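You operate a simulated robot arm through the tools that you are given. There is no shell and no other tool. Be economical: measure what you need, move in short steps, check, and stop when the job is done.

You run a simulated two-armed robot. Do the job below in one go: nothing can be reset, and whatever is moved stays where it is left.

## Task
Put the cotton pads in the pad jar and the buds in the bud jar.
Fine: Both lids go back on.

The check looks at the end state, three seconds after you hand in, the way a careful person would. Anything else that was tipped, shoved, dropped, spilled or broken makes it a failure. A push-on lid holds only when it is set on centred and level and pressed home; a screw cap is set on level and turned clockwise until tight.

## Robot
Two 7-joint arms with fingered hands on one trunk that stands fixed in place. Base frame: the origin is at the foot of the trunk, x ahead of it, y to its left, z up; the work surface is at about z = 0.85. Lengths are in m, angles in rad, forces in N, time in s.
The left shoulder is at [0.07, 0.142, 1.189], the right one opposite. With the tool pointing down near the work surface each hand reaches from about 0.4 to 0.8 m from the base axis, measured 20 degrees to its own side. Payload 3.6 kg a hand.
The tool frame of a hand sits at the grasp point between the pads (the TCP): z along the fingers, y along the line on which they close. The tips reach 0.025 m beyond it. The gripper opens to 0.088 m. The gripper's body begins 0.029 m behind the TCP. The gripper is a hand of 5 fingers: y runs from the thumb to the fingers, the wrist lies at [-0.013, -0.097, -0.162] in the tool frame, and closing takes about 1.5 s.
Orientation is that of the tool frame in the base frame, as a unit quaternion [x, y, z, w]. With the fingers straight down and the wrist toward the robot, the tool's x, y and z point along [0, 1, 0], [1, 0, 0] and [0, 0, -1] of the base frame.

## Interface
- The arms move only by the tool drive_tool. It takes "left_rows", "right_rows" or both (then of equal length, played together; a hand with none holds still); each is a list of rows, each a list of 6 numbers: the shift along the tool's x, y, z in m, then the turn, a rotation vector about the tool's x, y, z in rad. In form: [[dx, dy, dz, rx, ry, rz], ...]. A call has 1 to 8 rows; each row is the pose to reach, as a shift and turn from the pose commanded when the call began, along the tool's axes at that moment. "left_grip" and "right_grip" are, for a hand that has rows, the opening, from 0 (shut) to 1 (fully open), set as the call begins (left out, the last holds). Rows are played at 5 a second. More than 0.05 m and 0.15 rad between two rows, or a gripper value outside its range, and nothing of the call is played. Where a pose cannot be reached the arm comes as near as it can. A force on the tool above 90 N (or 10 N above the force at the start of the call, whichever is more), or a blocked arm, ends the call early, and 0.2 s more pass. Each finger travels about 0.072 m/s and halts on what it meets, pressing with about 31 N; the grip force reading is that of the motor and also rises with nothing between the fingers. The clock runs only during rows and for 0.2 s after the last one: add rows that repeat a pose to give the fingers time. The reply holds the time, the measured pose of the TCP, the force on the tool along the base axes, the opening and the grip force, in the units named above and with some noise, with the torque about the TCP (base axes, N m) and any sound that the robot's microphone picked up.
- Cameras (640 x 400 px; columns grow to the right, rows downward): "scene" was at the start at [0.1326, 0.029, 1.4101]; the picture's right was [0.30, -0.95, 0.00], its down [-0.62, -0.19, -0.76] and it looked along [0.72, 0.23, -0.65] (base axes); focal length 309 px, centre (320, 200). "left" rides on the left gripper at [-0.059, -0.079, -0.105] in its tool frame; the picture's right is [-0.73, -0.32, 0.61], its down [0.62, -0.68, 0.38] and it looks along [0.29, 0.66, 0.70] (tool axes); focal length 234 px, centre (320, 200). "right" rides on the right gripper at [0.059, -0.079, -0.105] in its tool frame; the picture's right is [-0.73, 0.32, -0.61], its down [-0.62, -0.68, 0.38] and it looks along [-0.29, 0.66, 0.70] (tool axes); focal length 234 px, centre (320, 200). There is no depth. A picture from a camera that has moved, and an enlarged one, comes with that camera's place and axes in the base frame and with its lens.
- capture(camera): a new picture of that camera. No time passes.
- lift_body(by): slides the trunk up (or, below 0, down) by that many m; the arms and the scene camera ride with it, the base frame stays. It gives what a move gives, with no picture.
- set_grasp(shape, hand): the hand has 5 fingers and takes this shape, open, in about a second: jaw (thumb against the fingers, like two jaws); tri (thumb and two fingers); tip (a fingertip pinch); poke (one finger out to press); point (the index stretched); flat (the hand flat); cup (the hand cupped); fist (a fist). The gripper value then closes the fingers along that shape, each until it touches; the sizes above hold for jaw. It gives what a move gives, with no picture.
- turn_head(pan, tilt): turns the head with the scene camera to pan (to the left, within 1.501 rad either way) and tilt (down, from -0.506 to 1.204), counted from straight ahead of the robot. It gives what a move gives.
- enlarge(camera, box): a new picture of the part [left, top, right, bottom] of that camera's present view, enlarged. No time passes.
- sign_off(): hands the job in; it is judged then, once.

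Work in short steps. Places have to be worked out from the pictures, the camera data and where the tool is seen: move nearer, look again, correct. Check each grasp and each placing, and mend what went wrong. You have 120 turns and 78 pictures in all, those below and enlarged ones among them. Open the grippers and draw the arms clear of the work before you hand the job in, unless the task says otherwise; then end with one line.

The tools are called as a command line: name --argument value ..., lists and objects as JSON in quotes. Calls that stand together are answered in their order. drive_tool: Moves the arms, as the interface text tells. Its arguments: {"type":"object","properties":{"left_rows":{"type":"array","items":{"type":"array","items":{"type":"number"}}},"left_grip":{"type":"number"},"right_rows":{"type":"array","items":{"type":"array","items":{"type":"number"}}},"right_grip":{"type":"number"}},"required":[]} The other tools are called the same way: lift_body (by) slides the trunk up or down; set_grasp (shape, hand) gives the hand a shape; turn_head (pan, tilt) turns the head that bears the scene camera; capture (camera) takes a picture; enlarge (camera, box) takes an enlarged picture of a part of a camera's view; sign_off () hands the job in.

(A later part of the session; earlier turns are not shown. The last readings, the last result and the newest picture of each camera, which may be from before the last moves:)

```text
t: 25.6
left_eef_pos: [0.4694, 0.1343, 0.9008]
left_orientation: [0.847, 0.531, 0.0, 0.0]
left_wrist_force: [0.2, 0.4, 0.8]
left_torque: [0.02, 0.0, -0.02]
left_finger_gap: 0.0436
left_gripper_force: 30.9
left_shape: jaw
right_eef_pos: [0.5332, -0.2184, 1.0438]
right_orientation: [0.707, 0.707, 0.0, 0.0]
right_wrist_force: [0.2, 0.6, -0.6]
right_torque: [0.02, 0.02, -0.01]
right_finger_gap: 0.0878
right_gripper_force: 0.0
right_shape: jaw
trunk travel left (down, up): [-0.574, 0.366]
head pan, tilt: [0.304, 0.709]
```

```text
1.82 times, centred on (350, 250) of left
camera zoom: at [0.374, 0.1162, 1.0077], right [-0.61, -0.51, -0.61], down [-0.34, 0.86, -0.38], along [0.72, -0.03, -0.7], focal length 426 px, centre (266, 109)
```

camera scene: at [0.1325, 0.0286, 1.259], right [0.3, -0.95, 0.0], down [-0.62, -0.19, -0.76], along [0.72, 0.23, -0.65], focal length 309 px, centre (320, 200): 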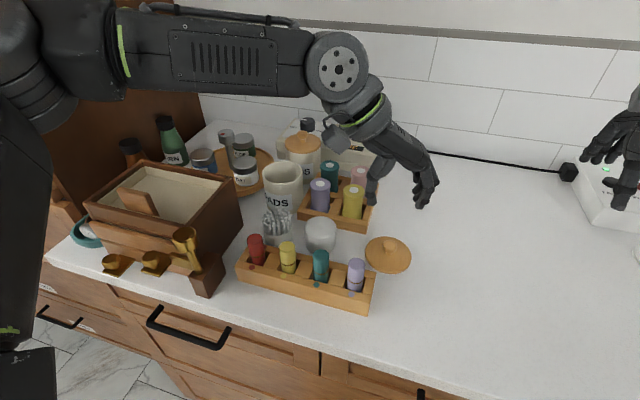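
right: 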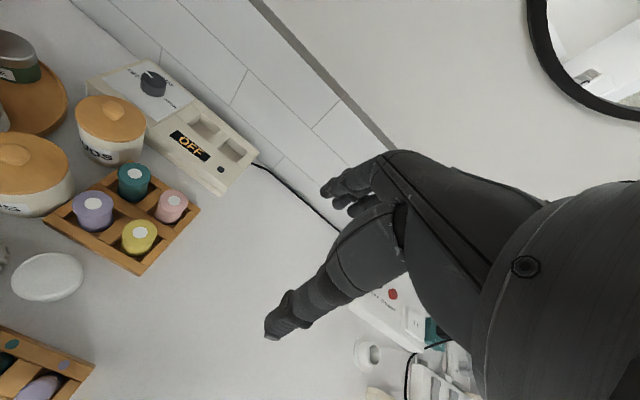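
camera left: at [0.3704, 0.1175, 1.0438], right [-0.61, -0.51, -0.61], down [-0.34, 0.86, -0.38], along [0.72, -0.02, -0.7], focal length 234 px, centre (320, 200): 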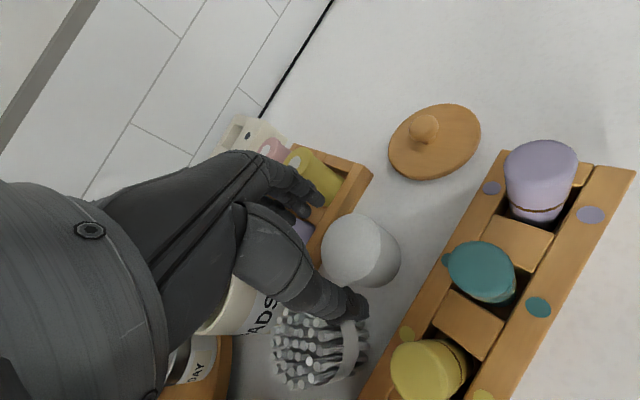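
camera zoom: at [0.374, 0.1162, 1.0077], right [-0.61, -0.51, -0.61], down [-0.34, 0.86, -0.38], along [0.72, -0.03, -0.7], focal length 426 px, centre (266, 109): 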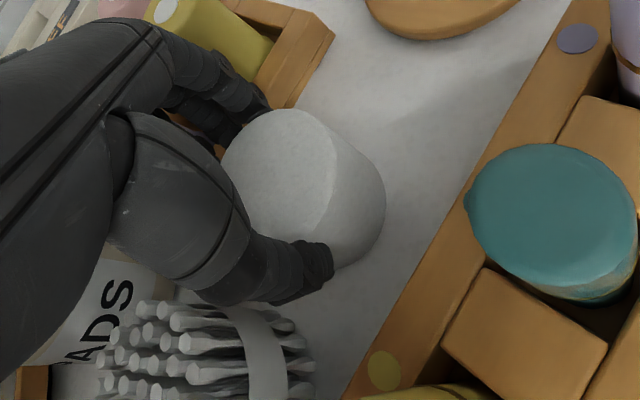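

It's gripped at gap 0.044. I'll lift straight up and check.

drive_tool --left_rows '[[0, 0, -0.03, 0, 0, 0], [0, 0, -0.07, 0, 0, 0], [0, 0, -0.11, 0, 0, 0], [0, 0, -0.13, 0, 0, 0]]'

capture --camera "left"

enlarge --camera "scene" --box '[220, 120, 380, 248]'

```text
t: 26.6
left_eef_pos: [0.4689, 0.1336, 1.0326]
left_orientation: [0.847, 0.532, 0.0, 0.0]
left_wrist_force: [0.5, 0.4, -1.3]
left_torque: [0.02, 0.01, -0.03]
left_finger_gap: 0.0432
left_gripper_force: 31.3
left_shape: jaw
right_eef_pos: [0.5331, -0.2187, 1.045]
right_orientation: [0.707, 0.707, -0.001, 0.0]
right_wrist_force: [0.0, -0.3, 0.0]
right_torque: [-0.03, 0.0, -0.01]
right_finger_gap: 0.0878
right_gripper_force: 0.0
right_shape: jaw
trunk travel left (down, up): [-0.574, 0.366]
head pan, tilt: [0.304, 0.709]
```

```text
46 pictures are left
camera left: at [0.3732, 0.1153, 1.1379], right [-0.61, -0.51, -0.61], down [-0.34, 0.86, -0.38], along [0.72, -0.03, -0.7], focal length 234 px, centre (320, 200)
```

left: 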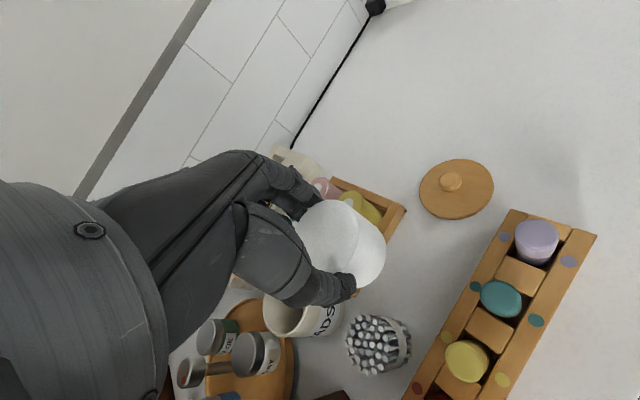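

```text
3.12 times, centred on (300, 184) of scene
camera zoom: at [0.1324, 0.0288, 1.2591], right [0.3, -0.95, 0.0], down [-0.62, -0.19, -0.76], along [0.72, 0.23, -0.65], focal length 966 px, centre (382, 250)
```

zoom: 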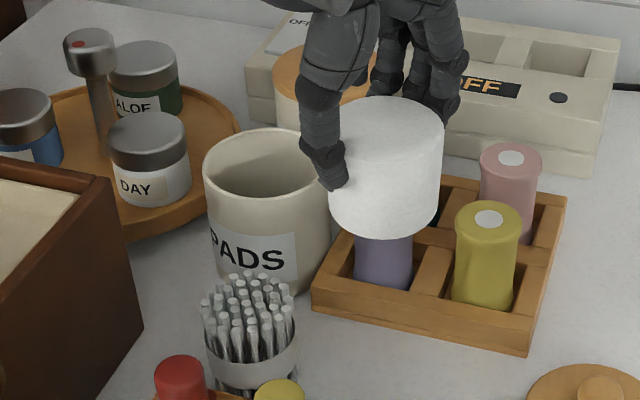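

The pads are held and centred on the TCP. I'll zoom on the jar mouth to get its centre accurately.

enlarge --camera "scene" --box '[260, 145, 320, 193]'

```text
8.33 times, centred on (290, 169) of scene
camera zoom: at [0.1324, 0.0288, 1.2591], right [0.3, -0.95, 0.0], down [-0.62, -0.19, -0.76], along [0.72, 0.23, -0.65], focal length 2577 px, centre (570, 458)
```

zoom: 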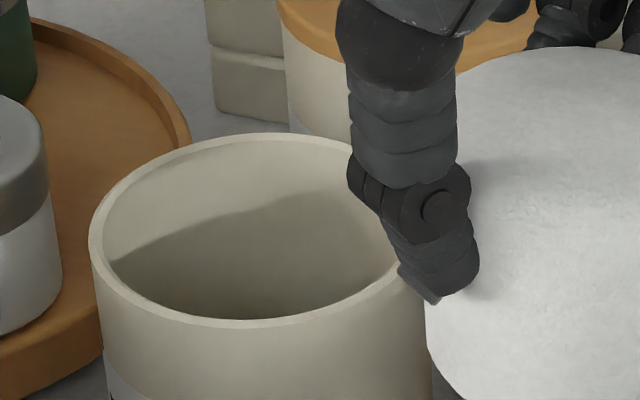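

Mouth outer diameter is about 0.076 and inner about 0.070, with the centre near (0.552, 0.229). I'll bring the pads above it, then compare pads and mouth directly.

drive_tool --left_rows '[[0.03, 0.0083, -0.01, 0, 0, 0], [0.061, 0.0167, -0.01, 0, 0, 0], [0.091, 0.025, -0.01, 0, 0, 0], [0.1216, 0.0334, 0, 0, 0, 0], [0.1216, 0.0334, 0.03, 0, 0, 0], [0.1216, 0.0334, 0.03, 0, 0, 0]]'

enlarge --camera "scene" --box '[240, 110, 340, 190]'

capture --camera "left"

```text
t: 28.1
left_eef_pos: [0.5537, 0.23, 1.0005]
left_orientation: [0.847, 0.531, 0.001, 0.0]
left_wrist_force: [0.2, 0.0, 0.4]
left_torque: [0.05, -0.01, -0.01]
left_finger_gap: 0.0433
left_gripper_force: 31.2
left_shape: jaw
right_eef_pos: [0.5319, -0.2177, 1.0444]
right_orientation: [0.707, 0.707, -0.001, 0.001]
right_wrist_force: [0.6, 0.5, 0.0]
right_torque: [-0.01, 0.0, 0.01]
right_finger_gap: 0.0877
right_gripper_force: 0.1
right_shape: jaw
trunk travel left (down, up): [-0.574, 0.366]
head pan, tilt: [0.304, 0.709]
```

```text
5.00 times, centred on (290, 150) of scene
camera zoom: at [0.1324, 0.0289, 1.2591], right [0.3, -0.95, 0.0], down [-0.62, -0.19, -0.76], along [0.72, 0.23, -0.65], focal length 1546 px, centre (470, 450)
```

zoom: 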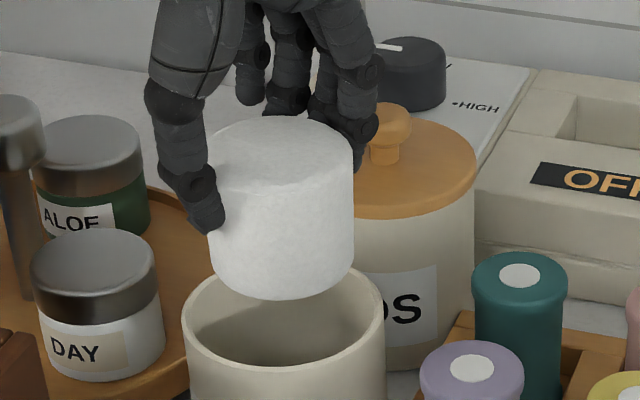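

```text
42 pictures are left
camera left: at [0.4575, 0.2123, 1.1062], right [-0.61, -0.51, -0.61], down [-0.34, 0.86, -0.38], along [0.72, -0.03, -0.7], focal length 234 px, centre (320, 200)
```

left: 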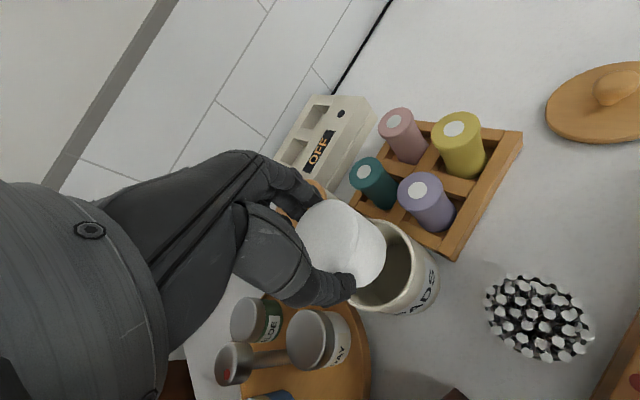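

Sideways, the pads line up with the mouth to within 2 mm. I'll lower 17 mm, until the bottom is just above the rim, and compare fore and aft.

drive_tool --left_rows '[[0.0015, 0, 0.01, 0, 0, 0], [0.0015, 0, 0.017, 0, 0, 0], [0.0015, 0, 0.017, 0, 0, 0]]'

enlarge --camera "scene" --box '[260, 130, 330, 186]'

enlarge --camera "left" --box '[260, 160, 460, 340]'

```text
t: 28.9
left_eef_pos: [0.5542, 0.2311, 0.9846]
left_orientation: [0.848, 0.531, 0.0, 0.0]
left_wrist_force: [0.1, 0.1, 0.0]
left_torque: [0.01, 0.06, -0.01]
left_finger_gap: 0.0433
left_gripper_force: 31.0
left_shape: jaw
right_eef_pos: [0.5327, -0.2197, 1.0426]
right_orientation: [0.707, 0.708, 0.0, 0.0]
right_wrist_force: [0.3, -0.4, 0.0]
right_torque: [0.01, -0.05, 0.01]
right_finger_gap: 0.0876
right_gripper_force: 0.1
right_shape: jaw
trunk travel left (down, up): [-0.574, 0.366]
head pan, tilt: [0.304, 0.709]
```

```text
7.14 times, centred on (295, 158) of scene
camera zoom: at [0.1326, 0.0289, 1.2591], right [0.3, -0.95, 0.0], down [-0.62, -0.19, -0.76], along [0.72, 0.23, -0.65], focal length 2209 px, centre (499, 500)
```

zoom: 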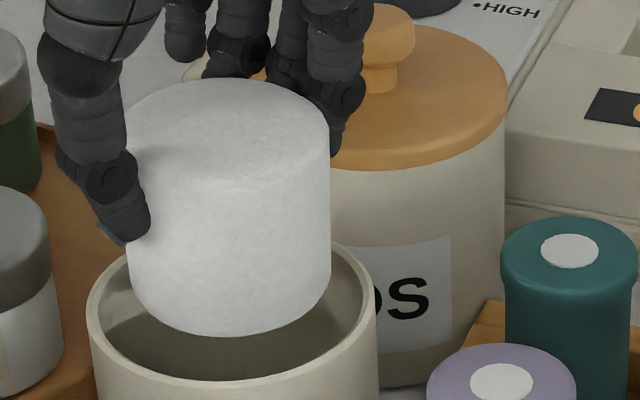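

```text
2.22 times, centred on (360, 250) of left
camera zoom: at [0.4579, 0.2138, 1.0905], right [-0.61, -0.51, -0.61], down [-0.34, 0.86, -0.38], along [0.72, -0.03, -0.7], focal length 520 px, centre (231, 89)
```

zoom: 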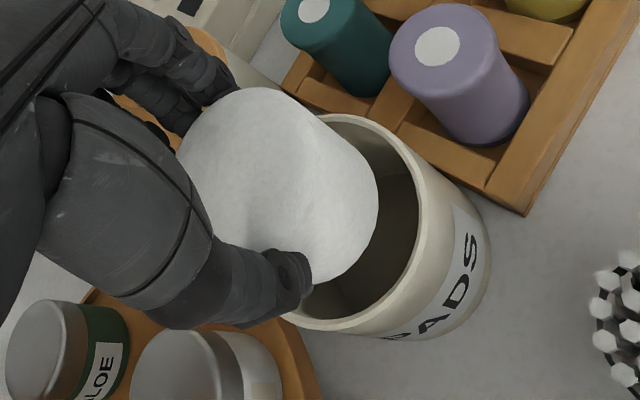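

The pads line up with the mouth both ways. I'll lower 27 mm so the bottom is well inside with the fingertips just above the rim, watching the force.

drive_tool --left_rows '[[0, 0, 0.008, 0, 0, 0], [0, 0, 0.016, 0, 0, 0], [0, 0, 0.022, 0, 0, 0], [0, 0, 0.027, 0, 0, 0], [0, 0, 0.027, 0, 0, 0]]'

enlarge --camera "scene" --box '[260, 130, 330, 186]'

```text
t: 30.1
left_eef_pos: [0.5525, 0.2303, 0.9585]
left_orientation: [0.847, 0.531, 0.0, 0.0]
left_wrist_force: [-0.8, -0.2, 0.2]
left_torque: [-0.05, 0.0, 0.01]
left_finger_gap: 0.0431
left_gripper_force: 30.8
left_shape: jaw
right_eef_pos: [0.5326, -0.2189, 1.0432]
right_orientation: [0.707, 0.707, 0.0, 0.0]
right_wrist_force: [0.3, 0.1, 0.6]
right_torque: [-0.01, 0.0, 0.02]
right_finger_gap: 0.088
right_gripper_force: 0.1
right_shape: jaw
trunk travel left (down, up): [-0.574, 0.366]
head pan, tilt: [0.304, 0.709]
```

```text
7.14 times, centred on (295, 158) of scene
camera zoom: at [0.1326, 0.0289, 1.2591], right [0.3, -0.95, 0.0], down [-0.62, -0.19, -0.76], along [0.72, 0.23, -0.65], focal length 2209 px, centre (499, 500)
```

zoom: 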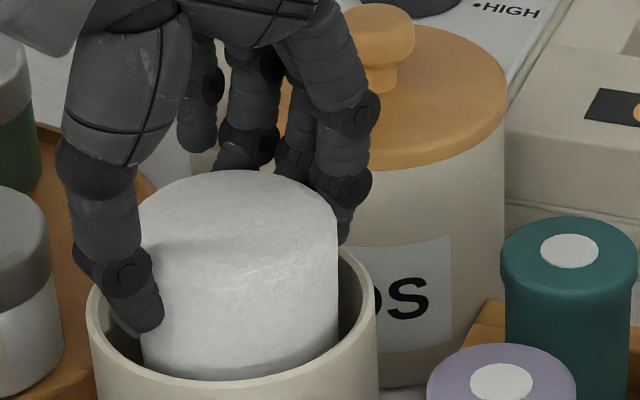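

The pads are inside the mouth, no contact. I'll release by opening the fingers and then rise.

drive_tool --left_rows '[[0.001, 0, 0, 0, 0, 0], [0.001, 0, 0, 0, 0, 0], [0.001, 0, 0, 0, 0, 0], [0.001, 0, -0.03, 0, 0, 0], [0.001, 0, -0.06, 0, 0, 0], [0.001, 0, -0.1, 0, 0, 0]]' --left_grip 0.78

capture --camera "left"

enlarge --camera "scene" --box '[240, 120, 370, 224]'

```text
t: 31.4
left_eef_pos: [0.5518, 0.231, 1.0583]
left_orientation: [0.847, 0.531, 0.0, 0.0]
left_wrist_force: [-0.3, 0.3, -1.0]
left_torque: [-0.01, 0.0, -0.03]
left_finger_gap: 0.0685
left_gripper_force: 0.0
left_shape: jaw
right_eef_pos: [0.5336, -0.219, 1.0433]
right_orientation: [0.707, 0.707, 0.0, -0.001]
right_wrist_force: [1.0, 0.5, 0.4]
right_torque: [-0.01, -0.02, -0.01]
right_finger_gap: 0.0877
right_gripper_force: 0.1
right_shape: jaw
trunk travel left (down, up): [-0.574, 0.366]
head pan, tilt: [0.304, 0.709]
```

```text
38 pictures are left
camera left: at [0.4561, 0.2133, 1.1649], right [-0.61, -0.51, -0.61], down [-0.34, 0.86, -0.38], along [0.72, -0.03, -0.7], focal length 234 px, centre (320, 200)
```

left: 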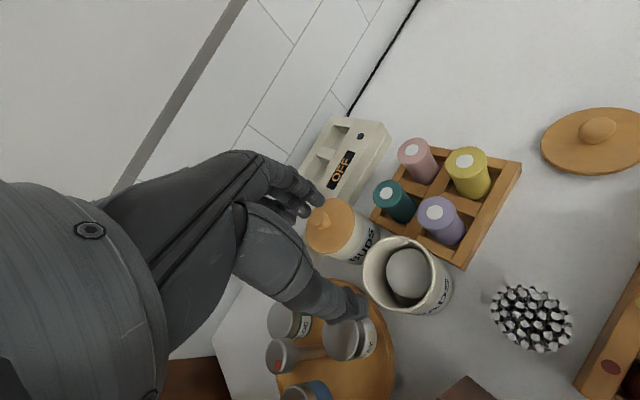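

```text
3.85 times, centred on (305, 172) of scene
camera zoom: at [0.132, 0.0284, 1.2591], right [0.3, -0.95, 0.0], down [-0.62, -0.19, -0.76], along [0.72, 0.23, -0.65], focal length 1189 px, centre (378, 308)
```

zoom: 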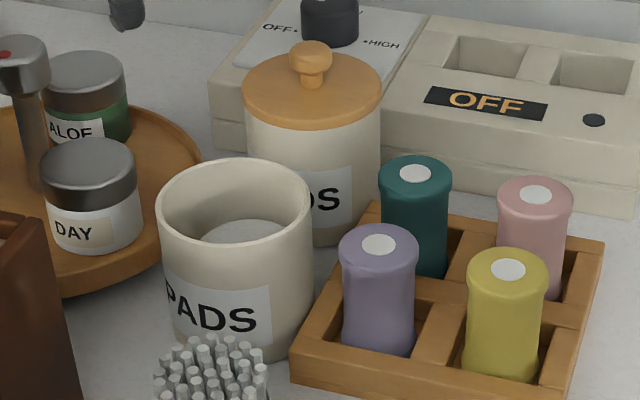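

The pads sit in the jar. Now I'll fetch the PADS lid, moving back above it with yaw 1.3.

drive_tool --left_rows '[[-0.0367, 0.0042, 0, 0, 0, 0.1417], [-0.0733, 0.0084, 0, 0, 0, 0.2833], [-0.11, 0.0126, 0.01, 0, 0, 0.425], [-0.1466, 0.0168, 0.02, 0, 0, 0.5667], [-0.1833, 0.021, 0.04, 0, 0, 0.7083], [-0.2199, 0.0252, 0.06, 0, 0, 0.85], [-0.2199, 0.0252, 0.068, 0, 0, 0.85]]' --left_grip 0.6

capture --camera "left"

```text
t: 33.0
left_eef_pos: [0.4796, 0.0228, 0.9903]
left_orientation: [0.991, 0.134, 0.001, 0.0]
left_wrist_force: [-0.1, 0.1, -0.5]
left_torque: [-0.02, 0.02, -0.01]
left_finger_gap: 0.0531
left_gripper_force: 0.1
left_shape: jaw
right_eef_pos: [0.5334, -0.2175, 1.0442]
right_orientation: [0.707, 0.707, 0.0, 0.0]
right_wrist_force: [-0.5, 0.8, -0.2]
right_torque: [0.01, -0.02, -0.02]
right_finger_gap: 0.0879
right_gripper_force: 0.1
right_shape: jaw
trunk travel left (down, up): [-0.574, 0.366]
head pan, tilt: [0.304, 0.709]
```

```text
36 pictures are left
camera left: at [0.4025, 0.0836, 1.0964], right [-0.79, 0.12, -0.61], down [0.42, 0.82, -0.38], along [0.45, -0.56, -0.7], focal length 234 px, centre (320, 200)
```

left: 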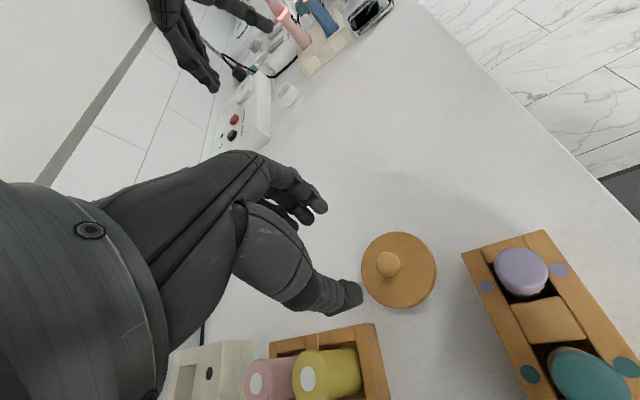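

The knob is at about (0.478, 0.018), right under the TCP. I'll descend to 0.889 and close.

drive_tool --left_rows '[[-0.001, 0, 0.04, 0, 0, 0], [-0.001, 0, 0.08, 0, 0, 0], [-0.001, 0, 0.1, 0, 0, 0], [-0.001, 0, 0.1, 0, 0, 0]]'

drive_tool --left_rows '[[0, 0, 0, 0, 0, 0], [0, 0, 0, 0, 0, 0], [0, 0, 0, 0, 0, 0], [0, 0, 0, 0, 0, 0], [0, 0, 0, 0, 0, 0]]' --left_grip 0.0

drive_tool --left_rows '[[0, 0, -0.03, 0, 0, 0], [0, 0, -0.07, 0, 0, 0], [0, 0, -0.11, 0, 0, 0], [0, 0, -0.15, 0, 0, 0]]'

capture --camera "left"

```text
t: 34.0
left_eef_pos: [0.4794, 0.0221, 0.8898]
left_orientation: [0.991, 0.135, 0.0, 0.0]
left_wrist_force: [-1.0, 0.2, -0.1]
left_torque: [-0.01, 0.01, -0.02]
left_finger_gap: 0.0528
left_gripper_force: 0.1
left_shape: jaw
right_eef_pos: [0.5326, -0.2188, 1.0448]
right_orientation: [0.707, 0.707, -0.001, -0.001]
right_wrist_force: [0.0, -0.3, -0.6]
right_torque: [0.01, -0.01, 0.02]
right_finger_gap: 0.0875
right_gripper_force: 0.1
right_shape: jaw
trunk travel left (down, up): [-0.574, 0.366]
head pan, tilt: [0.304, 0.709]
```

```text
t: 35.2
left_eef_pos: [0.4793, 0.0217, 0.8887]
left_orientation: [0.991, 0.135, 0.001, 0.0]
left_wrist_force: [-0.6, -0.8, -0.4]
left_torque: [0.01, -0.02, 0.01]
left_finger_gap: 0.0123
left_gripper_force: 30.7
left_shape: jaw
right_eef_pos: [0.5322, -0.2178, 1.0426]
right_orientation: [0.707, 0.707, -0.001, -0.001]
right_wrist_force: [0.9, -0.6, -0.5]
right_torque: [-0.02, 0.0, -0.02]
right_finger_gap: 0.0878
right_gripper_force: 0.0
right_shape: jaw
trunk travel left (down, up): [-0.574, 0.366]
head pan, tilt: [0.304, 0.709]
```

```text
t: 36.2
left_eef_pos: [0.4803, 0.0233, 1.0427]
left_orientation: [0.991, 0.135, 0.0, 0.0]
left_wrist_force: [0.5, -0.5, -0.1]
left_torque: [0.0, 0.01, 0.0]
left_finger_gap: 0.0123
left_gripper_force: 30.8
left_shape: jaw
right_eef_pos: [0.5319, -0.219, 1.0452]
right_orientation: [0.708, 0.707, 0.0, -0.001]
right_wrist_force: [-0.4, 0.4, 0.5]
right_torque: [0.01, 0.0, 0.02]
right_finger_gap: 0.0877
right_gripper_force: 0.1
right_shape: jaw
trunk travel left (down, up): [-0.574, 0.366]
head pan, tilt: [0.304, 0.709]
```

```text
35 pictures are left
camera left: at [0.4033, 0.0842, 1.1481], right [-0.79, 0.12, -0.61], down [0.42, 0.82, -0.38], along [0.45, -0.56, -0.7], focal length 234 px, centre (320, 200)
```

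left: 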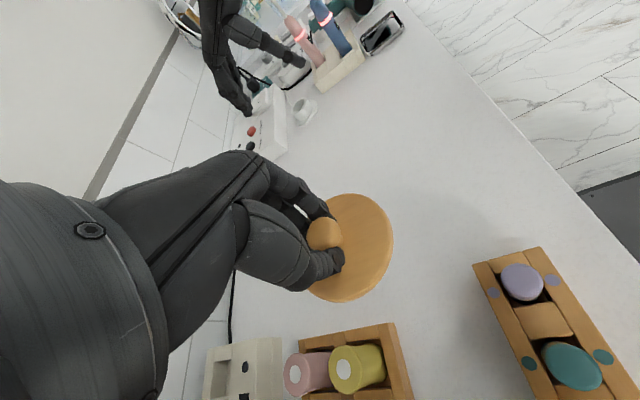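

The lid is held, this time at the neck of the knob (gap 0.012). I'll carry it above the PADS jar with yaw 0.45.

drive_tool --left_rows '[[0.021, -0.0301, 0, 0, 0, -0.1417], [0.042, -0.0602, 0, 0, 0, -0.2833], [0.063, -0.0903, 0, 0, 0, -0.425], [0.084, -0.1204, 0, 0, 0, -0.5667], [0.105, -0.1505, 0, 0, 0, -0.7083], [0.1258, -0.1807, 0.01, 0, 0, -0.85], [0.1258, -0.1807, 0.04, 0, 0, -0.85], [0.1258, -0.1807, 0.04, 0, 0, -0.85]]'

enlarge --camera "scene" --box '[240, 120, 340, 200]'

enlarge --camera "left" --box '[240, 140, 480, 340]'

```text
t: 38.0
left_eef_pos: [0.5528, 0.2295, 1.0008]
left_orientation: [0.847, 0.532, 0.0, 0.001]
left_wrist_force: [-0.3, -0.2, -0.1]
left_torque: [-0.01, 0.03, -0.02]
left_finger_gap: 0.012
left_gripper_force: 31.1
left_shape: jaw
right_eef_pos: [0.5324, -0.2185, 1.0444]
right_orientation: [0.707, 0.707, 0.0, 0.001]
right_wrist_force: [0.5, 0.2, 0.2]
right_torque: [-0.06, 0.01, -0.01]
right_finger_gap: 0.0879
right_gripper_force: 0.1
right_shape: jaw
trunk travel left (down, up): [-0.574, 0.366]
head pan, tilt: [0.304, 0.709]
```

```text
5.00 times, centred on (290, 160) of scene
camera zoom: at [0.1323, 0.0289, 1.2591], right [0.3, -0.95, 0.0], down [-0.62, -0.19, -0.76], along [0.72, 0.23, -0.65], focal length 1546 px, centre (470, 400)
```

zoom: 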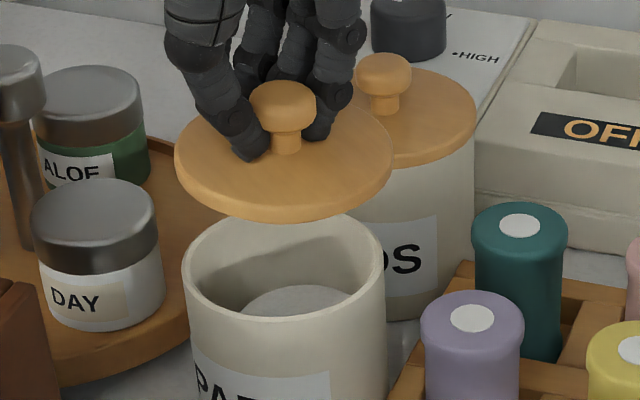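

```text
2.00 times, centred on (360, 240) of left
camera zoom: at [0.4566, 0.2116, 1.1068], right [-0.61, -0.51, -0.61], down [-0.34, 0.86, -0.38], along [0.72, -0.02, -0.7], focal length 468 px, centre (240, 120)
```

zoom: 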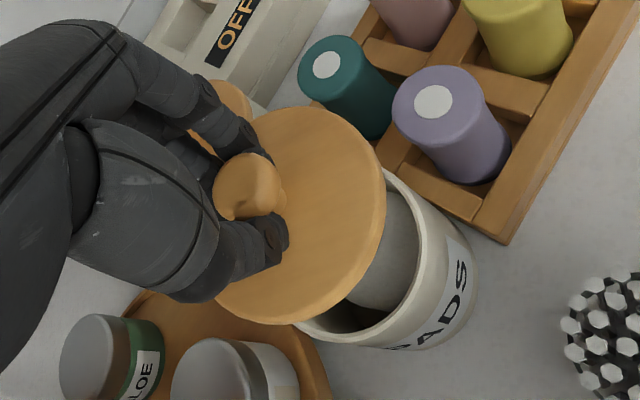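

The lid is level. In the scene view it needs about 2.5 mm to the left to be centred on the mouth. I'll correct that and go down to 0.972 for a check.

drive_tool --left_rows '[[0.002, -0.002, 0.01, 0, 0, 0], [0.002, -0.002, 0.02, 0, 0, 0], [0.002, -0.002, 0.029, 0, 0, 0], [0.002, -0.002, 0.029, 0, 0, 0]]'

enlarge --camera "scene" --box '[260, 135, 330, 191]'

enlarge --camera "left" --box '[280, 160, 460, 330]'

```text
t: 39.0
left_eef_pos: [0.5515, 0.232, 0.9712]
left_orientation: [0.848, 0.531, 0.0, 0.0]
left_wrist_force: [0.3, 0.0, -0.1]
left_torque: [0.02, 0.0, 0.0]
left_finger_gap: 0.0117
left_gripper_force: 31.5
left_shape: jaw
right_eef_pos: [0.5333, -0.2182, 1.0436]
right_orientation: [0.708, 0.707, 0.0, 0.0]
right_wrist_force: [0.1, 0.7, -0.5]
right_torque: [0.04, 0.01, 0.03]
right_finger_gap: 0.0877
right_gripper_force: 0.2
right_shape: jaw
trunk travel left (down, up): [-0.574, 0.366]
head pan, tilt: [0.304, 0.709]
```

```text
7.14 times, centred on (295, 163) of scene
camera zoom: at [0.1325, 0.0289, 1.2591], right [0.3, -0.95, 0.0], down [-0.62, -0.19, -0.76], along [0.72, 0.23, -0.65], focal length 2209 px, centre (499, 464)
```

zoom: 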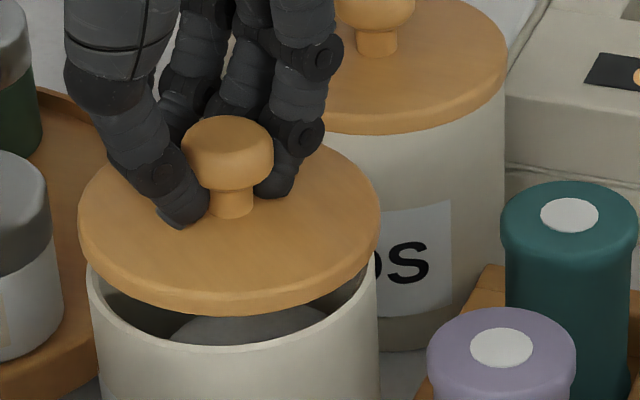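

```text
2.35 times, centred on (370, 245) of left
camera zoom: at [0.455, 0.2144, 1.077], right [-0.61, -0.51, -0.61], down [-0.34, 0.86, -0.38], along [0.72, -0.03, -0.7], focal length 551 px, centre (202, 94)
```

zoom: 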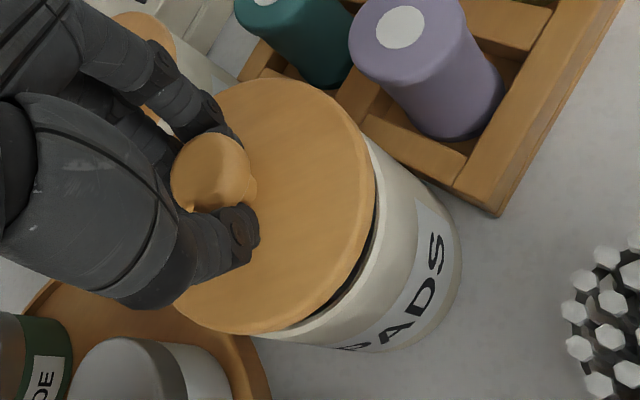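

It's aligned. I'll lower gently to the rim and read the contact.

drive_tool --left_rows '[[0, 0, 0.005, 0, 0, 0], [0, 0, 0.009, 0, 0, 0], [0, 0, 0.012, 0, 0, 0], [0, 0, 0.014, 0, 0, 0]]'

enlarge --camera "scene" --box '[260, 135, 330, 191]'

```text
t: 40.0
left_eef_pos: [0.5495, 0.2319, 0.9581]
left_orientation: [0.847, 0.532, 0.002, 0.001]
left_wrist_force: [1.3, 0.9, 10.9]
left_torque: [-0.4, -0.21, 0.05]
left_finger_gap: 0.0124
left_gripper_force: 30.7
left_shape: jaw
right_eef_pos: [0.5314, -0.2196, 1.0444]
right_orientation: [0.707, 0.707, 0.0, 0.0]
right_wrist_force: [-0.2, 0.0, -1.1]
right_torque: [0.01, 0.01, -0.04]
right_finger_gap: 0.0879
right_gripper_force: 0.1
right_shape: jaw
trunk travel left (down, up): [-0.574, 0.366]
head pan, tilt: [0.304, 0.709]
```

```text
7.14 times, centred on (295, 163) of scene
camera zoom: at [0.1312, 0.0286, 1.2595], right [0.3, -0.95, 0.0], down [-0.62, -0.19, -0.76], along [0.73, 0.23, -0.65], focal length 2209 px, centre (499, 464)
```

zoom: 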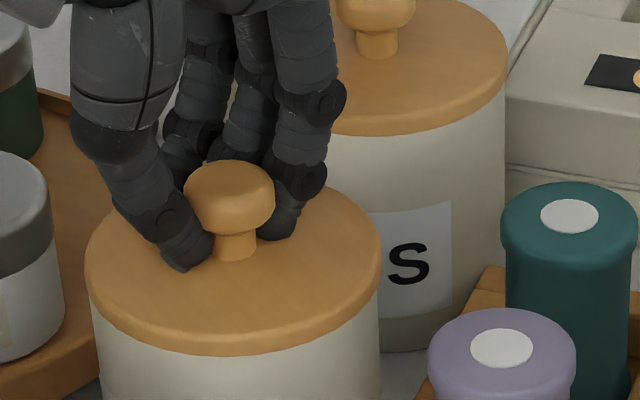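

Contact at 11 N and the lid sits centred. I'll press further in small steps to snap it home.

drive_tool --left_rows '[[0, 0, 0.003, 0, 0, 0], [0, 0, 0.006, 0, 0, 0], [0, 0, 0.009, 0, 0, 0], [0, 0, 0.012, 0, 0, 0]]'

enlarge --camera "scene" --box '[260, 135, 330, 191]'

```text
t: 41.0
left_eef_pos: [0.5477, 0.2318, 0.958]
left_orientation: [0.847, 0.532, 0.009, 0.008]
left_wrist_force: [8.4, 14.3, 80.6]
left_torque: [-0.3, -0.28, 0.18]
left_finger_gap: 0.0152
left_gripper_force: 31.2
left_shape: jaw
right_eef_pos: [0.5251, -0.219, 1.0499]
right_orientation: [0.707, 0.707, 0.004, 0.003]
right_wrist_force: [0.5, -0.7, 0.0]
right_torque: [0.01, 0.01, -0.01]
right_finger_gap: 0.0878
right_gripper_force: 0.0
right_shape: jaw
trunk travel left (down, up): [-0.574, 0.366]
head pan, tilt: [0.304, 0.709]
```

```text
7.14 times, centred on (295, 163) of scene
camera zoom: at [0.1223, 0.0277, 1.2611], right [0.3, -0.95, 0.0], down [-0.61, -0.19, -0.77], along [0.73, 0.23, -0.64], focal length 2209 px, centre (499, 464)
```

zoom: 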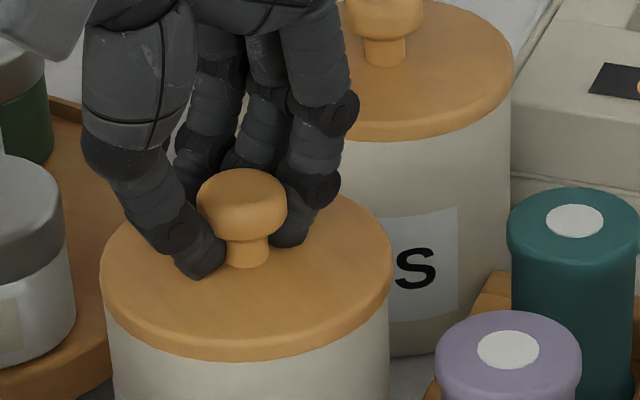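

At 80 N there was no further motion, so the lid is against a hard stop. I'll back off the pressure, open, rise and look.

drive_tool --left_rows '[[0, 0, -0.006, 0, 0, 0], [0, 0, -0.012, 0, 0, 0], [0, 0, -0.012, 0, 0, 0]]'

drive_tool --left_rows '[[0, 0, 0, 0, 0, 0], [0, 0, 0, 0, 0, 0], [0, 0, 0, 0, 0, 0], [0, 0, -0.03, 0, 0, 0], [0, 0, -0.07, 0, 0, 0]]' --left_grip 0.6

enlarge --camera "scene" --box '[255, 125, 335, 189]'

enlarge --camera "left" --box '[260, 160, 480, 340]'

```text
t: 41.9
left_eef_pos: [0.5505, 0.2312, 0.9577]
left_orientation: [0.847, 0.532, 0.0, -0.001]
left_wrist_force: [-0.4, 2.2, 25.4]
left_torque: [-0.43, -0.19, 0.04]
left_finger_gap: 0.0148
left_gripper_force: 31.1
left_shape: jaw
right_eef_pos: [0.529, -0.2196, 1.0438]
right_orientation: [0.707, 0.707, 0.001, 0.001]
right_wrist_force: [-0.2, 0.3, -1.3]
right_torque: [0.01, 0.0, -0.02]
right_finger_gap: 0.0875
right_gripper_force: 0.0
right_shape: jaw
trunk travel left (down, up): [-0.574, 0.366]
head pan, tilt: [0.304, 0.709]
```

```text
t: 43.0
left_eef_pos: [0.5517, 0.2323, 1.026]
left_orientation: [0.847, 0.531, 0.0, -0.001]
left_wrist_force: [-0.8, 0.1, -0.5]
left_torque: [0.03, -0.02, 0.01]
left_finger_gap: 0.0526
left_gripper_force: 0.1
left_shape: jaw
right_eef_pos: [0.5313, -0.2192, 1.0441]
right_orientation: [0.708, 0.707, 0.002, 0.001]
right_wrist_force: [-0.1, -0.4, 0.3]
right_torque: [-0.04, 0.02, 0.04]
right_finger_gap: 0.0876
right_gripper_force: 0.1
right_shape: jaw
trunk travel left (down, up): [-0.574, 0.366]
head pan, tilt: [0.304, 0.709]
heard: snap
```

```text
6.25 times, centred on (295, 157) of scene
camera zoom: at [0.1314, 0.0281, 1.2591], right [0.3, -0.95, 0.0], down [-0.62, -0.19, -0.76], along [0.73, 0.23, -0.65], focal length 1933 px, centre (476, 469)
```

zoom: 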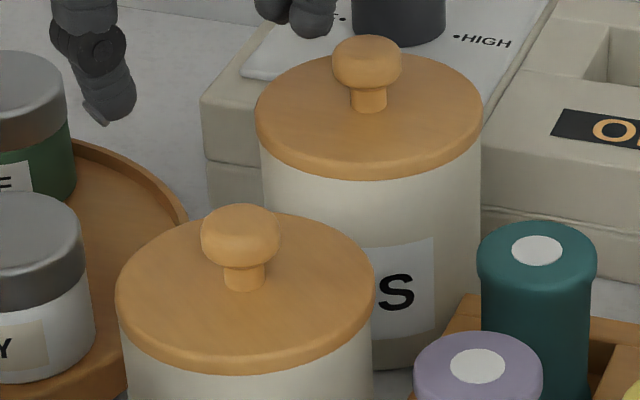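

```text
2.22 times, centred on (370, 250) of left
camera zoom: at [0.4557, 0.2137, 1.1328], right [-0.61, -0.51, -0.61], down [-0.34, 0.86, -0.38], along [0.72, -0.02, -0.7], focal length 520 px, centre (209, 89)
```

zoom: 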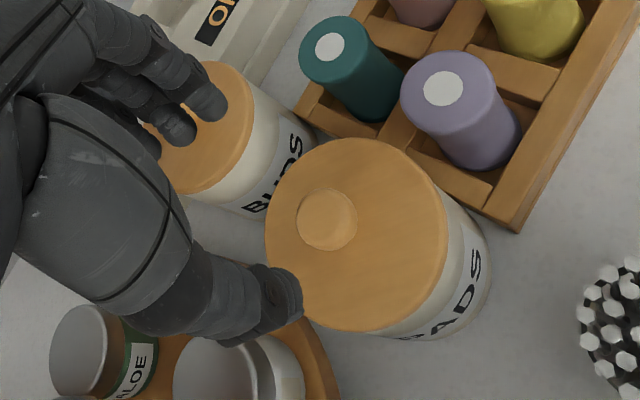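

A snap was heard and the PADS lid looks flush and centred. Next is the BUDS lid, whose knob I put at about (0.653, 0.229). I'll move above it.

drive_tool --left_rows '[[0.014, 0.031, 0, 0, 0, 0], [0.028, 0.062, 0, 0, 0, 0], [0.0415, 0.0927, 0, 0, 0, 0], [0.0415, 0.0927, 0.036, 0, 0, 0], [0.0415, 0.0927, 0.036, 0, 0, 0]]'

capture --camera "left"

enlarge --camera "scene" --box '[255, 110, 355, 190]'

```text
t: 44.2
left_eef_pos: [0.6555, 0.2312, 0.9919]
left_orientation: [0.847, 0.531, 0.0, 0.001]
left_wrist_force: [0.0, 0.4, -1.0]
left_torque: [0.02, -0.01, 0.02]
left_finger_gap: 0.0528
left_gripper_force: 0.0
left_shape: jaw
right_eef_pos: [0.5332, -0.2187, 1.0439]
right_orientation: [0.707, 0.707, -0.001, 0.0]
right_wrist_force: [1.1, 0.3, 0.1]
right_torque: [0.0, -0.05, -0.02]
right_finger_gap: 0.088
right_gripper_force: 0.1
right_shape: jaw
trunk travel left (down, up): [-0.574, 0.366]
head pan, tilt: [0.304, 0.709]
```

```text
26 pictures are left
camera left: at [0.5593, 0.2126, 1.098], right [-0.61, -0.51, -0.61], down [-0.34, 0.86, -0.38], along [0.72, -0.03, -0.7], focal length 234 px, centre (320, 200)
```

left: 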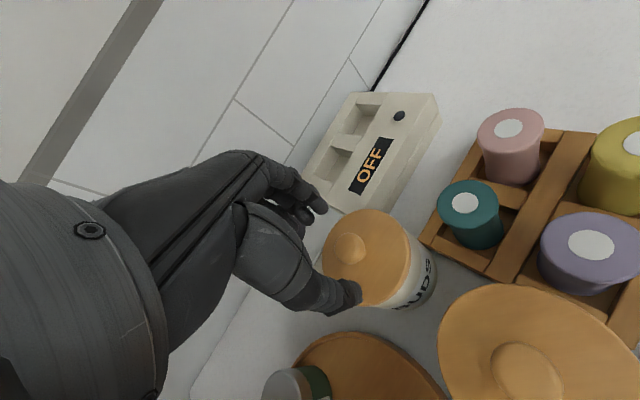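

```text
5.00 times, centred on (305, 150) of scene
camera zoom: at [0.1324, 0.0285, 1.2591], right [0.3, -0.95, 0.0], down [-0.62, -0.19, -0.76], along [0.72, 0.23, -0.65], focal length 1546 px, centre (395, 450)
```

zoom: 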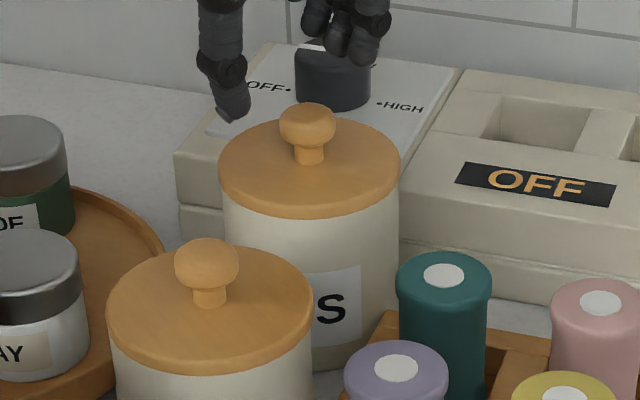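

In the wrist frame the knob sits just as the PADS knob did. I'll shift 2 mm along the closing line, descend to 0.962 and close.

drive_tool --left_rows '[[0, 0.002, 0.015, 0, 0, 0], [0, 0.002, 0.029, 0, 0, 0], [0, 0.002, 0.029, 0, 0, 0]]'

drive_tool --left_rows '[[0, 0, 0, 0, 0, 0], [0, 0, 0, 0, 0, 0], [0, 0, 0, 0, 0, 0], [0, 0, 0, 0, 0, 0], [0, 0, 0, 0, 0, 0], [0, 0, 0, 0, 0, 0]]' --left_grip 0.0

enlarge --camera "left" --box '[240, 150, 460, 340]'

```text
t: 45.0
left_eef_pos: [0.6566, 0.2292, 0.9642]
left_orientation: [0.847, 0.532, 0.0, 0.0]
left_wrist_force: [-0.7, 1.2, 0.2]
left_torque: [-0.03, -0.01, 0.0]
left_finger_gap: 0.0523
left_gripper_force: 0.0
left_shape: jaw
right_eef_pos: [0.5322, -0.2197, 1.045]
right_orientation: [0.707, 0.707, 0.0, 0.0]
right_wrist_force: [-0.2, -0.2, -0.4]
right_torque: [0.02, -0.01, 0.0]
right_finger_gap: 0.0878
right_gripper_force: 0.0
right_shape: jaw
trunk travel left (down, up): [-0.574, 0.366]
head pan, tilt: [0.304, 0.709]
```

```text
t: 46.5
left_eef_pos: [0.6568, 0.2294, 0.9618]
left_orientation: [0.847, 0.531, 0.0, 0.0]
left_wrist_force: [0.4, -0.4, -0.4]
left_torque: [-0.04, 0.08, 0.0]
left_finger_gap: 0.0141
left_gripper_force: 31.3
left_shape: jaw
right_eef_pos: [0.5325, -0.2187, 1.0433]
right_orientation: [0.707, 0.707, 0.0, 0.001]
right_wrist_force: [0.1, 0.3, 0.0]
right_torque: [0.0, -0.04, 0.02]
right_finger_gap: 0.0875
right_gripper_force: 0.1
right_shape: jaw
trunk travel left (down, up): [-0.574, 0.366]
head pan, tilt: [0.304, 0.709]
heard: snap
```

```text
2.11 times, centred on (350, 245) of left
camera zoom: at [0.5605, 0.2114, 1.0687], right [-0.61, -0.51, -0.61], down [-0.34, 0.86, -0.38], along [0.72, -0.03, -0.7], focal length 493 px, centre (257, 105)
```

zoom: 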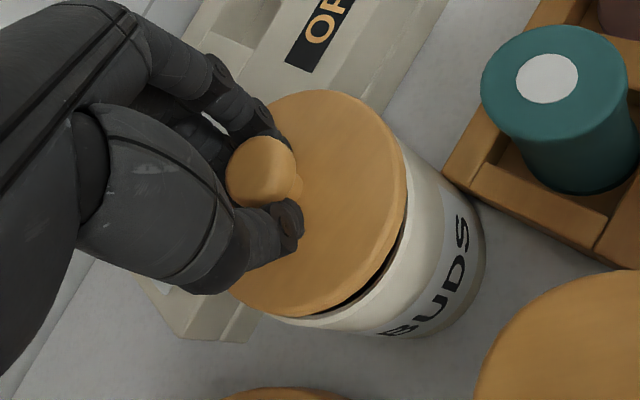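

The BUDS lid popped off and is held. I'll lift it and carry it to the same parking spot.

drive_tool --left_rows '[[0, 0, -0.02, 0, 0, 0], [0, 0, -0.06, 0, 0, 0], [0, 0, -0.1, 0, 0, 0], [0, 0, -0.1, 0, 0, 0]]'

drive_tool --left_rows '[[-0.0377, -0.01, 0, 0, 0, 0.1214], [-0.0753, -0.0201, 0, 0, 0, 0.2429], [-0.113, -0.0301, 0, 0, 0, 0.3643], [-0.1507, -0.0401, 0, 0, 0, 0.4857], [-0.1884, -0.0501, 0, 0, 0, 0.6071], [-0.226, -0.0602, 0.01, 0, 0, 0.7286], [-0.2637, -0.0702, 0.03, 0, 0, 0.85], [-0.2637, -0.0702, 0.07, 0, 0, 0.85]]'

capture --camera "scene"

```text
t: 47.5
left_eef_pos: [0.6574, 0.2318, 1.0621]
left_orientation: [0.847, 0.531, -0.001, 0.001]
left_wrist_force: [-0.1, 0.0, -0.4]
left_torque: [0.02, 0.01, -0.01]
left_finger_gap: 0.0141
left_gripper_force: 30.6
left_shape: jaw
right_eef_pos: [0.5326, -0.2186, 1.0439]
right_orientation: [0.707, 0.707, -0.001, 0.0]
right_wrist_force: [0.3, -0.6, 0.3]
right_torque: [-0.01, -0.03, 0.01]
right_finger_gap: 0.0878
right_gripper_force: 0.2
right_shape: jaw
trunk travel left (down, up): [-0.574, 0.366]
head pan, tilt: [0.304, 0.709]
```

```text
t: 49.2
left_eef_pos: [0.479, 0.0213, 0.9907]
left_orientation: [0.991, 0.135, -0.001, 0.0]
left_wrist_force: [0.7, 0.3, -1.0]
left_torque: [0.0, 0.03, 0.0]
left_finger_gap: 0.0139
left_gripper_force: 31.1
left_shape: jaw
right_eef_pos: [0.5336, -0.2182, 1.0444]
right_orientation: [0.707, 0.707, -0.001, -0.001]
right_wrist_force: [-0.2, 0.6, 0.2]
right_torque: [0.02, 0.05, 0.02]
right_finger_gap: 0.0874
right_gripper_force: 0.2
right_shape: jaw
trunk travel left (down, up): [-0.574, 0.366]
head pan, tilt: [0.304, 0.709]
```

```text
23 pictures are left
camera scene: at [0.1335, 0.0296, 1.259], right [0.3, -0.95, 0.0], down [-0.62, -0.2, -0.76], along [0.72, 0.23, -0.65], focal length 309 px, centre (320, 200)
```

scene: 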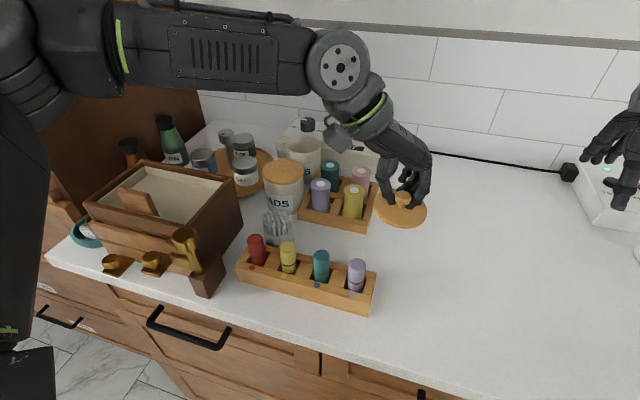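

Everything is intact. I'll lower the lid onto the counter, stopping on contact, then release.

drive_tool --left_rows '[[0, 0, 0.04, 0, 0, 0], [0, 0, 0.08, 0, 0, 0], [0, 0, 0.095, 0, 0, 0], [0, 0, 0.101, 0, 0, 0], [0, 0, 0.104, 0, 0, 0]]'

```text
t: 50.5
left_eef_pos: [0.4762, 0.0213, 0.8889]
left_orientation: [0.991, 0.135, 0.0, 0.0]
left_wrist_force: [-0.2, -0.2, -0.8]
left_torque: [0.02, -0.01, -0.01]
left_finger_gap: 0.0136
left_gripper_force: 31.5
left_shape: jaw
right_eef_pos: [0.5331, -0.2182, 1.0449]
right_orientation: [0.707, 0.708, 0.0, 0.0]
right_wrist_force: [0.5, -0.3, -0.3]
right_torque: [-0.01, 0.0, 0.0]
right_finger_gap: 0.0878
right_gripper_force: 0.1
right_shape: jaw
trunk travel left (down, up): [-0.574, 0.366]
head pan, tilt: [0.304, 0.709]
```

No contact yet at 0.889, so I'll go down a few more millimetres.

drive_tool --left_rows '[[0, 0, 0.002, 0, 0, 0], [0, 0, 0.004, 0, 0, 0], [0, 0, 0.004, 0, 0, 0]]'

```text
t: 51.2
left_eef_pos: [0.4772, 0.022, 0.8867]
left_orientation: [0.991, 0.136, 0.001, 0.002]
left_wrist_force: [5.1, 0.8, 18.8]
left_torque: [-0.53, 0.06, 0.08]
left_finger_gap: 0.0142
left_gripper_force: 31.6
left_shape: jaw
right_eef_pos: [0.5318, -0.2188, 1.0439]
right_orientation: [0.707, 0.707, 0.0, 0.0]
right_wrist_force: [0.2, -0.2, -0.2]
right_torque: [0.02, 0.04, -0.03]
right_finger_gap: 0.0877
right_gripper_force: 0.1
right_shape: jaw
trunk travel left (down, up): [-0.574, 0.366]
head pan, tilt: [0.304, 0.709]
```

Contact made (19 N). I'll release, rise, then move above the buds at about (0.456, 0.204), keeping yaw 1.3.

drive_tool --left_rows '[[0, 0, -0.003, 0, 0, 0], [0, 0, -0.003, 0, 0, 0], [0, 0, -0.003, 0, 0, 0], [0, 0, -0.003, 0, 0, 0], [0, 0, -0.04, 0, 0, 0], [0, 0, -0.08, 0, 0, 0], [0, 0, -0.11, 0, 0, 0]]' --left_grip 0.78

drive_tool --left_rows '[[0.005, -0.0363, 0, 0, 0, 0], [0.011, -0.0726, 0, 0, 0, 0], [0.0165, -0.1089, 0, 0, 0, 0], [0.022, -0.145, 0, 0, 0, 0], [0.0274, -0.1813, 0, 0, 0, 0], [0.0274, -0.1813, 0, 0, 0, 0]]'

capture --camera "left"

enlarge --camera "scene" --box '[220, 140, 440, 280]'

```text
t: 52.9
left_eef_pos: [0.4759, 0.02, 0.9939]
left_orientation: [0.991, 0.135, 0.0, -0.001]
left_wrist_force: [-0.7, 0.4, -0.1]
left_torque: [0.01, 0.0, -0.05]
left_finger_gap: 0.0682
left_gripper_force: 0.1
left_shape: jaw
right_eef_pos: [0.5324, -0.2187, 1.0419]
right_orientation: [0.707, 0.707, 0.0, 0.0]
right_wrist_force: [-0.2, 0.3, 0.4]
right_torque: [0.03, 0.02, 0.01]
right_finger_gap: 0.0878
right_gripper_force: 0.1
right_shape: jaw
trunk travel left (down, up): [-0.574, 0.366]
head pan, tilt: [0.304, 0.709]
```

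```text
t: 54.2
left_eef_pos: [0.4573, 0.2027, 0.9929]
left_orientation: [0.991, 0.134, 0.0, 0.001]
left_wrist_force: [-0.1, 0.2, -0.3]
left_torque: [0.02, 0.0, 0.01]
left_finger_gap: 0.0685
left_gripper_force: 0.1
left_shape: jaw
right_eef_pos: [0.5335, -0.2201, 1.0437]
right_orientation: [0.707, 0.707, 0.0, 0.001]
right_wrist_force: [-0.5, 0.1, -0.2]
right_torque: [0.0, -0.01, 0.01]
right_finger_gap: 0.0877
right_gripper_force: 0.1
right_shape: jaw
trunk travel left (down, up): [-0.574, 0.366]
head pan, tilt: [0.304, 0.709]
```

```text
22 pictures are left
camera left: at [0.379, 0.2637, 1.099], right [-0.79, 0.12, -0.61], down [0.42, 0.82, -0.38], along [0.45, -0.56, -0.7], focal length 234 px, centre (320, 200)
```

left: 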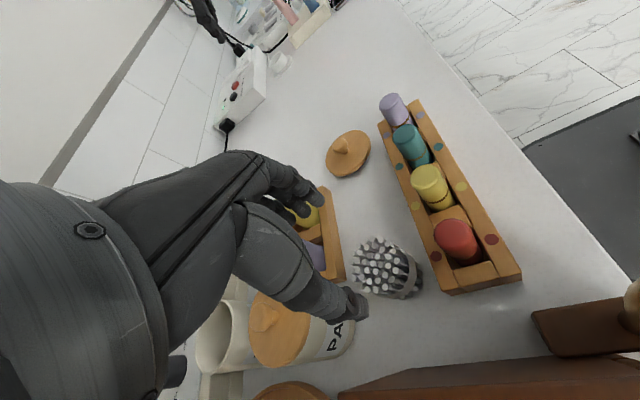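

```text
2.86 times, centred on (330, 210) of scene
camera zoom: at [0.1329, 0.0282, 1.2591], right [0.3, -0.95, 0.0], down [-0.62, -0.19, -0.76], along [0.72, 0.23, -0.65], focal length 884 px, centre (291, 171)
```

zoom: 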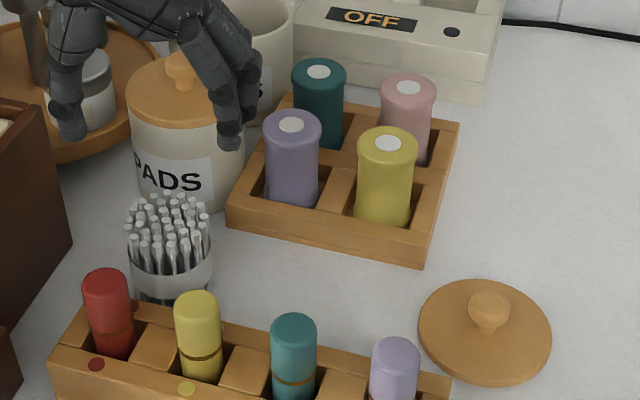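

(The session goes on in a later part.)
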